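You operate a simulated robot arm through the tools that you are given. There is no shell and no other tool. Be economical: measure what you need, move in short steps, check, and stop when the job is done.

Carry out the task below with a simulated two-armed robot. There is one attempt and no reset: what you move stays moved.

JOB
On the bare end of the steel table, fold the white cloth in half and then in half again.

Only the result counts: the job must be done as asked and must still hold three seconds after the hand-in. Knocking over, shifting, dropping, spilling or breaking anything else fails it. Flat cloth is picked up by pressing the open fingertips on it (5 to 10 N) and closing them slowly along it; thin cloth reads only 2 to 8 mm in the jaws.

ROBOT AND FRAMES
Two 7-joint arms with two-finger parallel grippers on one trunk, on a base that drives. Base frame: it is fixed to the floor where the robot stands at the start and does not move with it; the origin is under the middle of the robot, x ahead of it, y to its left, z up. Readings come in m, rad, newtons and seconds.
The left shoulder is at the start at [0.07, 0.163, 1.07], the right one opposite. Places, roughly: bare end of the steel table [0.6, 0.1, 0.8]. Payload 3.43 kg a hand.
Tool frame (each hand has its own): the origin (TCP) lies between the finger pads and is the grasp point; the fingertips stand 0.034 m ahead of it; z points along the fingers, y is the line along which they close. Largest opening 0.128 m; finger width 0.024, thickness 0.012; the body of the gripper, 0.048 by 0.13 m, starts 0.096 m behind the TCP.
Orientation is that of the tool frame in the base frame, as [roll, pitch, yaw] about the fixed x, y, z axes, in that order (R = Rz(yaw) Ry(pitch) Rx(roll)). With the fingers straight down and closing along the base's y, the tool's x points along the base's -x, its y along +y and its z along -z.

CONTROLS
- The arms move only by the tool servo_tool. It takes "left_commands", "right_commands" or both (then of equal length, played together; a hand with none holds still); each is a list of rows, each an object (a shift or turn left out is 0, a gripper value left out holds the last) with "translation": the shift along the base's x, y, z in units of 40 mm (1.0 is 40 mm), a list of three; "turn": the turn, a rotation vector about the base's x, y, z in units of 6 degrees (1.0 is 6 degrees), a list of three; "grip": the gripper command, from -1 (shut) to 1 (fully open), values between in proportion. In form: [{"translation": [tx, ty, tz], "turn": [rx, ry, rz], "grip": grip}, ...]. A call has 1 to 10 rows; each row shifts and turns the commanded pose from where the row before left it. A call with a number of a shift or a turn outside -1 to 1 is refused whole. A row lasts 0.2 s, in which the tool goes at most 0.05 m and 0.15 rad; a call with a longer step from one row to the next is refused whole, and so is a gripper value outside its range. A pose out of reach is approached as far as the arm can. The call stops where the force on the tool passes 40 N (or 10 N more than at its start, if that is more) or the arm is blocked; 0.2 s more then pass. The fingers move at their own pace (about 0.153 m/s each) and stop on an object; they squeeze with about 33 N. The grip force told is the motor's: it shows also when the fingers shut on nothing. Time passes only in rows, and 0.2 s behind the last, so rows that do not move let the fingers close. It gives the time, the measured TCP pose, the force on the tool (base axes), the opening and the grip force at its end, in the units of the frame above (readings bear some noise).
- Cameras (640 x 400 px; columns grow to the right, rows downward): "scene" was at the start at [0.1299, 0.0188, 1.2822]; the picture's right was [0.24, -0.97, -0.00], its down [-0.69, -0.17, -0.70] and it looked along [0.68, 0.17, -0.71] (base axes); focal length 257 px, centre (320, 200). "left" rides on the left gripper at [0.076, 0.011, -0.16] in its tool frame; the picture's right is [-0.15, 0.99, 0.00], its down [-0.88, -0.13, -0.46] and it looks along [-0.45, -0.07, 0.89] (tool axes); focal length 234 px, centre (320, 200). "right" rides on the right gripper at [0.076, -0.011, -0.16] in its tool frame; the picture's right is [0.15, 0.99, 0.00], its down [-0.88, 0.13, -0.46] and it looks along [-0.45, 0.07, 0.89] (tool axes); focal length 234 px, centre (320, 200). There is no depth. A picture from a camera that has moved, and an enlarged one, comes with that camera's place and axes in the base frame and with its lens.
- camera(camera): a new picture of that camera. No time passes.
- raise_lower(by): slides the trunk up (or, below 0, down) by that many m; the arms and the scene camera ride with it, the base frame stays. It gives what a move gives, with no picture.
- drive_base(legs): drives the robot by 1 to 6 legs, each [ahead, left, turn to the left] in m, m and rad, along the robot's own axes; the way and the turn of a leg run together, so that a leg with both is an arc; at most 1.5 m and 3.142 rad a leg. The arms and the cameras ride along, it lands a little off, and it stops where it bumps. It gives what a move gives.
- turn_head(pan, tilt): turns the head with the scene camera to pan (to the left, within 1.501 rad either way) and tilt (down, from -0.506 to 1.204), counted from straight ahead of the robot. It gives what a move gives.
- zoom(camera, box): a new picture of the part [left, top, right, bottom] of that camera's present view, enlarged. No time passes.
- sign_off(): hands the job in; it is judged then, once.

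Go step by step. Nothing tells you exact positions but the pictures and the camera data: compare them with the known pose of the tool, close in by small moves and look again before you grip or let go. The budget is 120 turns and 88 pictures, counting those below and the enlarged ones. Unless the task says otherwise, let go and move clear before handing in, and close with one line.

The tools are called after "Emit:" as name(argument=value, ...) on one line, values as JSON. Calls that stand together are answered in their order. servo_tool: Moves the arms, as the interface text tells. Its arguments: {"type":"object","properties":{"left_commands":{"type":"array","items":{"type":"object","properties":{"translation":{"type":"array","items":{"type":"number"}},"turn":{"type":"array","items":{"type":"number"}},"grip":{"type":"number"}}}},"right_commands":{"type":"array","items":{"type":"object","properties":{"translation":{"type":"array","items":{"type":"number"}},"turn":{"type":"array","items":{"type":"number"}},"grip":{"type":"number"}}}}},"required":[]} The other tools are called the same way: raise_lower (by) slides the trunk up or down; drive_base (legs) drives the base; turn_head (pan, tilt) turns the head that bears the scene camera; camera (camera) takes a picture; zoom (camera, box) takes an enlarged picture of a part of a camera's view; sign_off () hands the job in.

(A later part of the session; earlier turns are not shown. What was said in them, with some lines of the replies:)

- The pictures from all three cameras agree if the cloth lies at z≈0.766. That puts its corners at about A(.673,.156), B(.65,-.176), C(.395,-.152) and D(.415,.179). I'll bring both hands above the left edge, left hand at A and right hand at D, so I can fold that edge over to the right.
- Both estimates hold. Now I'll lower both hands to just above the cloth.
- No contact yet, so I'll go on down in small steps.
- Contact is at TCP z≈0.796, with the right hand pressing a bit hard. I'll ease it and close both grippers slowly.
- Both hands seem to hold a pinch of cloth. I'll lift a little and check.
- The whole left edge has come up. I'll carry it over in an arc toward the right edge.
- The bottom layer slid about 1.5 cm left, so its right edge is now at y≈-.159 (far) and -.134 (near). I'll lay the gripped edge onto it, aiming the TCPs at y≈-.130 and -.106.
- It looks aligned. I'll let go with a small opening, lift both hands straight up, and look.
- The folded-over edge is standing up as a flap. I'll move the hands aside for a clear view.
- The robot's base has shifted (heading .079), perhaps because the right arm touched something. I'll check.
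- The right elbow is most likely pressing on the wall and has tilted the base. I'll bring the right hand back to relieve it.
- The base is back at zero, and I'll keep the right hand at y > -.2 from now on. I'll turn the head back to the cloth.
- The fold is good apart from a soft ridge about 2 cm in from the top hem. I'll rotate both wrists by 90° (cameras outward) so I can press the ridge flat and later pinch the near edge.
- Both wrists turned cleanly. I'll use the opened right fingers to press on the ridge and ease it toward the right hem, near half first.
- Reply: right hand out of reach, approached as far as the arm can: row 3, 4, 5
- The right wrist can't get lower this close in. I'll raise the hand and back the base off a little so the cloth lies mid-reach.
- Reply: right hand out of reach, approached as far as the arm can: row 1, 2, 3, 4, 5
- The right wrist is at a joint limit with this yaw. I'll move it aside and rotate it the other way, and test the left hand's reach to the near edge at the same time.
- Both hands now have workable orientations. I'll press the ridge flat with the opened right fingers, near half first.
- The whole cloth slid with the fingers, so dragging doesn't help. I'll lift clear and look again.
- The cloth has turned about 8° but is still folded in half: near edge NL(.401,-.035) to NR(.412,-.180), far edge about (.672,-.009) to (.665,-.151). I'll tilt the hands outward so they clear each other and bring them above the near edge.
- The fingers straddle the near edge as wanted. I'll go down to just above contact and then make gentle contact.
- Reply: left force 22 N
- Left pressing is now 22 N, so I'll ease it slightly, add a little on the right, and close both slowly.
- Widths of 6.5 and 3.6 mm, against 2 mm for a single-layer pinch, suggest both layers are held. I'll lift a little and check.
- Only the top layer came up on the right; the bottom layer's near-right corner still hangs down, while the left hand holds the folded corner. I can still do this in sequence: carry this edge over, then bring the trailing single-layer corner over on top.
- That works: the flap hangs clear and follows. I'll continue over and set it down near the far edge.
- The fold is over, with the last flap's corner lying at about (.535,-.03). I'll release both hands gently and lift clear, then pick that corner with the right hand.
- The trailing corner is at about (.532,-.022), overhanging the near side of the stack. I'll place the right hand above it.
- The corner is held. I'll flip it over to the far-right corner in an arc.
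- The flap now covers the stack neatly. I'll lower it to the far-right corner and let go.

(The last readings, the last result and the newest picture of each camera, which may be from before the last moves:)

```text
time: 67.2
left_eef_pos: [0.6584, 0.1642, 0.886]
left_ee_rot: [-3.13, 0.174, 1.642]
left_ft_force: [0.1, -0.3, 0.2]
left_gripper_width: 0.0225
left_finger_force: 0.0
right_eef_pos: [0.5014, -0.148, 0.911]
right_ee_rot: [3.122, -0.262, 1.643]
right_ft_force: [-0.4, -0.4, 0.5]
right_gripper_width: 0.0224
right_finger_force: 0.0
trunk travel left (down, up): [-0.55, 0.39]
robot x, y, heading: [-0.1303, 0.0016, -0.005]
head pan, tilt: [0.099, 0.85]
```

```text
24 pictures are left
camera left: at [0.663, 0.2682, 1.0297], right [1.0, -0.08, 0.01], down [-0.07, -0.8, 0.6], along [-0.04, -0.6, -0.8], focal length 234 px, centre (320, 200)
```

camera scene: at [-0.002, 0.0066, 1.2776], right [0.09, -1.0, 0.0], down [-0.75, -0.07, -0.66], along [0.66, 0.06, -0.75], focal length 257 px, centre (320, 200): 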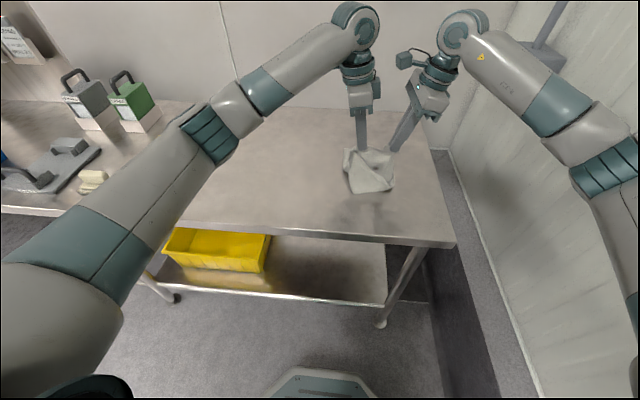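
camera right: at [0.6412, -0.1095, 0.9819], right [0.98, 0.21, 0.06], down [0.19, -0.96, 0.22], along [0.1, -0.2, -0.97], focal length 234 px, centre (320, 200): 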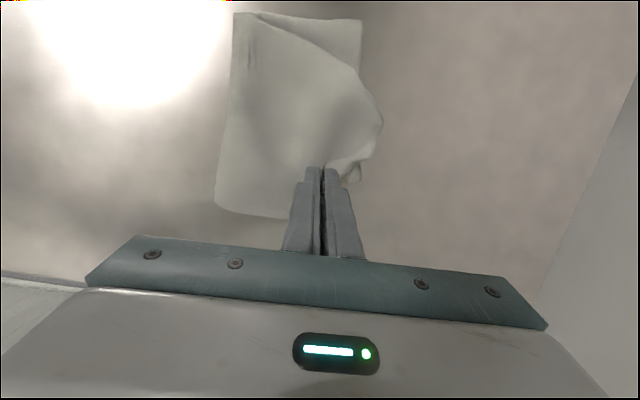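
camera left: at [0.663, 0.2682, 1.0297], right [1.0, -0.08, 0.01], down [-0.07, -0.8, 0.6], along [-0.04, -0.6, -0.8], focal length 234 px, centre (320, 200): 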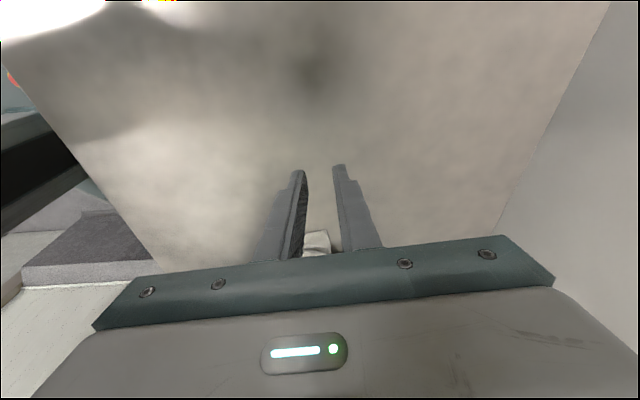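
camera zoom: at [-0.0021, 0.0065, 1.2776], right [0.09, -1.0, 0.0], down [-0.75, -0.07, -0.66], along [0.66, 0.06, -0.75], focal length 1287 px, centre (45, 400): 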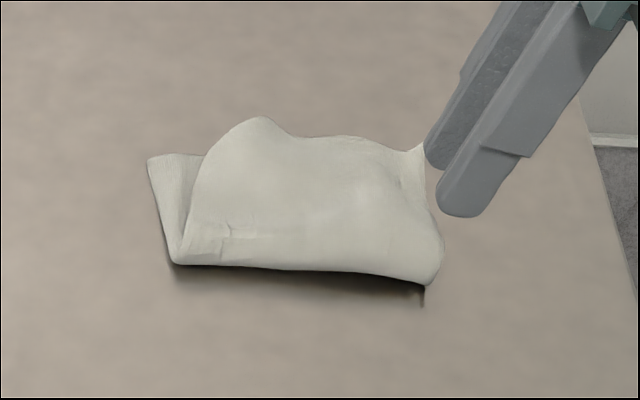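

The result is nearly right. The flap's far-left corner lies pulled in at about (.67,-.07), so I'll look at it from the left hand and ease it outward.

Emit:
servo_tool(left_commands=[{"translation": [0, -0.6, 0.1]}, {"translation": [0, -0.8, 0]}, {"translation": [0, -0.8, 0]}, {"translation": [0, -0.8, 0]}, {"translation": [0, -0.8, 0]}, {}], right_commands=[{"translation": [-0.6, -0.2, 0.1]}, {"translation": [-0.6, -0.2, 0]}, {"translation": [-0.6, -0.2, 0]}, {}, {}, {}])

Emit:
camera(camera="left")

Emit:
camera(camera="scene")

```text
time: 68.7
left_eef_pos: [0.6629, 0.0146, 0.8861]
left_ee_rot: [-3.129, 0.174, 1.642]
left_ft_force: [0.5, 0.6, 0.4]
left_gripper_width: 0.0223
left_finger_force: 0.1
right_eef_pos: [0.4324, -0.174, 0.9148]
right_ee_rot: [3.124, -0.259, 1.643]
right_ft_force: [-0.8, -0.1, -0.6]
right_gripper_width: 0.0224
right_finger_force: 0.0
trunk travel left (down, up): [-0.55, 0.39]
robot x, y, heading: [-0.1313, -0.0004, -0.002]
head pan, tilt: [0.099, 0.85]
```

```text
23 pictures are left
camera left: at [0.6664, 0.1184, 1.0324], right [1.0, -0.08, 0.01], down [-0.07, -0.79, 0.6], along [-0.04, -0.6, -0.8], focal length 234 px, centre (320, 200)
```

left: 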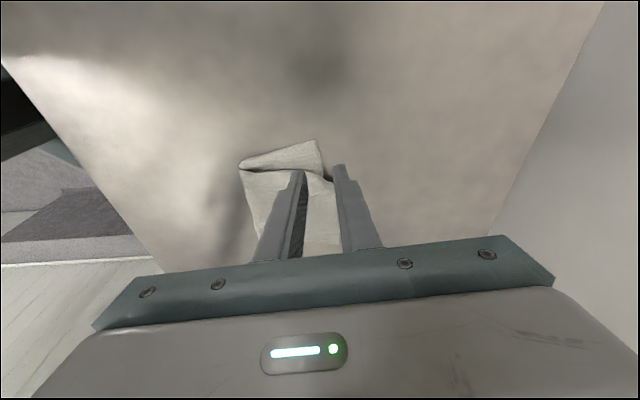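

```text
22 pictures are left
camera scene: at [-0.0014, 0.0076, 1.2775], right [0.09, -1.0, 0.0], down [-0.75, -0.07, -0.66], along [0.66, 0.06, -0.75], focal length 257 px, centre (320, 200)
```

scene: 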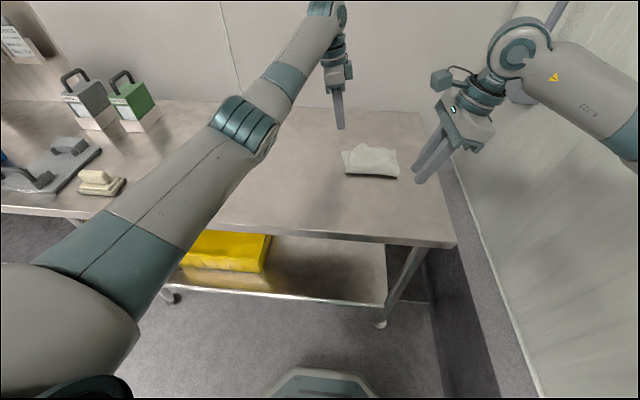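

The flap misses the far-left corner by only a few cm. I'll retract the left hand and press the springy stack flat with straight-down presses only, no dragging.

Emit:
servo_tool(left_commands=[{"translation": [0, 0.8, 0.2]}, {"translation": [0, 1, 0]}, {"translation": [0, 1, 0]}, {"translation": [0, 1, 0]}, {}, {}, {}, {}, {}], right_commands=[{"translation": [0.6, 0.2, 0], "grip": 0.1}, {"translation": [0.7, 0.3, 0]}, {"translation": [0.7, 0.3, 0]}, {"translation": [0.7, 0.3, 0]}, {"translation": [0.7, 0.3, 0]}, {"translation": [0.6, 0.2, -0.5]}, {"translation": [0, 0, -0.8]}, {"translation": [0, 0, -0.8]}, {"translation": [0, 0, -0.5]}, {}])

```text
refused: give rows for one hand, or as many for the one as for the other
```

Emit:
servo_tool(left_commands=[{"translation": [0, 0.8, 0.2]}, {"translation": [0, 1, 0]}, {"translation": [0, 1, 0]}, {"translation": [0, 1, 0]}, {}, {}, {}, {}, {}, {}], right_commands=[{"translation": [0.6, 0.2, 0], "grip": 0.1}, {"translation": [0.7, 0.3, 0]}, {"translation": [0.7, 0.3, 0]}, {"translation": [0.7, 0.3, 0]}, {"translation": [0.7, 0.3, 0]}, {"translation": [0.6, 0.2, -0.5]}, {"translation": [0, 0, -0.8]}, {"translation": [0, 0, -0.8]}, {"translation": [0, 0, -0.5]}, {}])

Emit:
camera(camera="right")

```text
time: 70.8
left_eef_pos: [0.6609, 0.1656, 0.893]
left_ee_rot: [-3.13, 0.173, 1.643]
left_ft_force: [0.0, -0.7, -1.0]
left_gripper_width: 0.0225
left_finger_force: 0.1
right_eef_pos: [0.59, -0.1095, 0.8103]
right_ee_rot: [3.121, -0.261, 1.642]
right_ft_force: [0.0, -0.1, 0.0]
right_gripper_width: 0.0706
right_finger_force: 0.0
trunk travel left (down, up): [-0.55, 0.39]
robot x, y, heading: [-0.1326, 0.0012, -0.004]
head pan, tilt: [0.099, 0.85]
```

```text
21 pictures are left
camera right: at [0.5745, -0.0798, 0.984], right [0.98, 0.21, 0.06], down [0.19, -0.96, 0.22], along [0.1, -0.2, -0.97], focal length 234 px, centre (320, 200)
```

right: 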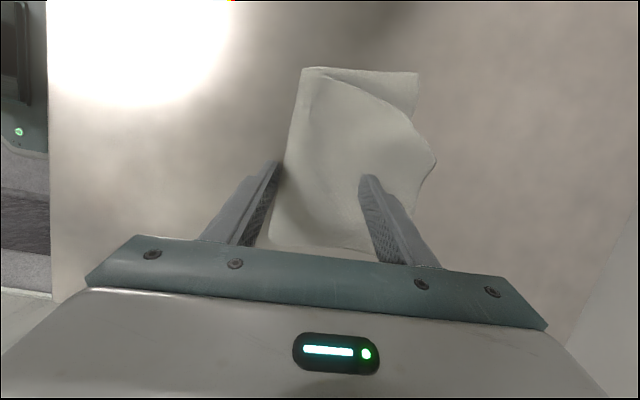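

Emit:
servo_tool(right_commands=[{"translation": [0, 0, 0.6]}, {"translation": [0.6, 0, 0]}, {"translation": [0, 0, -0.6]}, {"translation": [0, 0, -0.15]}, {"translation": [0, 0, -0.05]}, {}, {"translation": [0, 0, 0.8]}, {"translation": [0, 0.7, 0]}, {"translation": [0, 0.7, 0]}])

Emit:
servo_tool(right_commands=[{"translation": [0, 0, -0.6]}, {"translation": [0, 0, -0.15]}, {"translation": [0, 0, -0.05]}, {}, {"translation": [0, 0, 0.8]}, {"translation": [0, -0.3, 0.8]}, {"translation": [-0.8, -0.5, 0.5]}, {"translation": [-0.8, -0.6, 0]}, {"translation": [-0.8, -0.6, 0]}, {"translation": [-0.8, -0.6, 0]}])

Emit:
zoom(camera="scene", box=[320, 120, 430, 200])

```text
time: 72.8
left_eef_pos: [0.6608, 0.1661, 0.8928]
left_ee_rot: [-3.129, 0.174, 1.642]
left_ft_force: [0.0, 1.3, -0.4]
left_gripper_width: 0.0224
left_finger_force: 0.0
right_eef_pos: [0.6151, -0.0546, 0.8345]
right_ee_rot: [3.125, -0.26, 1.64]
right_ft_force: [-0.5, 0.8, -0.5]
right_gripper_width: 0.0705
right_finger_force: 0.0
trunk travel left (down, up): [-0.55, 0.39]
robot x, y, heading: [-0.1305, -0.002, -0.011]
head pan, tilt: [0.099, 0.85]
```

```text
time: 75.0
left_eef_pos: [0.6604, 0.1628, 0.8933]
left_ee_rot: [-3.13, 0.175, 1.643]
left_ft_force: [0.4, 0.2, 0.8]
left_gripper_width: 0.0223
left_finger_force: 0.1
right_eef_pos: [0.485, -0.1557, 0.8889]
right_ee_rot: [3.122, -0.262, 1.641]
right_ft_force: [-1.0, 0.0, 0.0]
right_gripper_width: 0.0705
right_finger_force: 0.1
trunk travel left (down, up): [-0.55, 0.39]
robot x, y, heading: [-0.1291, 0.0008, -0.003]
head pan, tilt: [0.099, 0.85]
```

```text
5.00 times, centred on (375, 160) of scene
camera zoom: at [-0.0024, 0.0057, 1.2777], right [0.09, -1.0, 0.0], down [-0.75, -0.07, -0.66], along [0.66, 0.06, -0.75], focal length 1287 px, centre (45, 400)
```

zoom: 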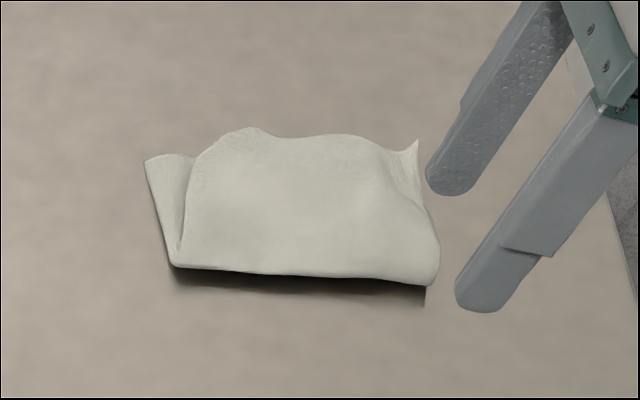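

The stack is flat and stays folded in quarters, and nothing else was disturbed. I'll move both hands well clear.

Emit:
servo_tool(right_commands=[{"translation": [-0.5, 0, 0.8]}, {"translation": [-0.5, 0, 0.8]}, {"translation": [-0.3, 0, 0.5]}, {}, {}], left_commands=[{"translation": [0, 0.3, 0.5]}, {"translation": [0, 0.3, 0.5]}, {}, {}, {}])

Emit:
camera(camera="scene")

```text
time: 76.2
left_eef_pos: [0.6603, 0.1894, 0.9352]
left_ee_rot: [-3.129, 0.173, 1.642]
left_ft_force: [-0.5, -0.2, 0.1]
left_gripper_width: 0.0226
left_finger_force: 0.1
right_eef_pos: [0.4349, -0.1573, 0.9735]
right_ee_rot: [3.125, -0.261, 1.643]
right_ft_force: [0.7, -0.3, -0.1]
right_gripper_width: 0.0704
right_finger_force: 0.1
trunk travel left (down, up): [-0.55, 0.39]
robot x, y, heading: [-0.1314, -0.0004, -0.007]
head pan, tilt: [0.099, 0.85]
```

```text
19 pictures are left
camera scene: at [-0.0015, 0.0068, 1.2775], right [0.09, -1.0, 0.0], down [-0.75, -0.07, -0.66], along [0.66, 0.06, -0.75], focal length 257 px, centre (320, 200)
```

scene: 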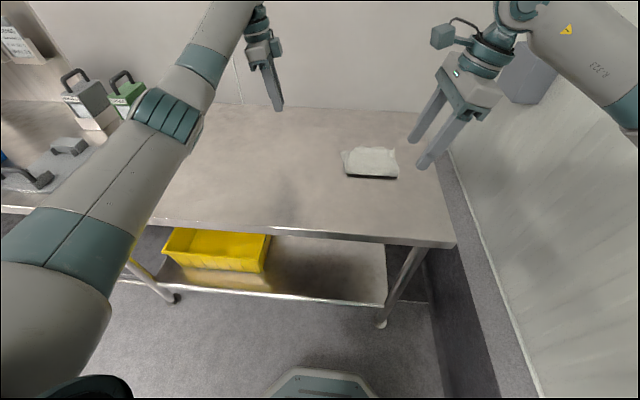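

The cloth lies folded in quarters on the bare end of the table and both hands are clear, so I'm handing in.

Emit:
sign_off()

```text
The job is handed in.
```

I folded the white cloth in half and in half again, and it lies on the bare end of the steel table. The folds are not perfectly neat: the top flap stops a few centimetres short of the far-left corner, and a soft ridge from the first fold may still be inside. While I was moving clear, the right arm appeared to press against the side wall and tilted the base for a moment, but it came back and nothing on the table moved.
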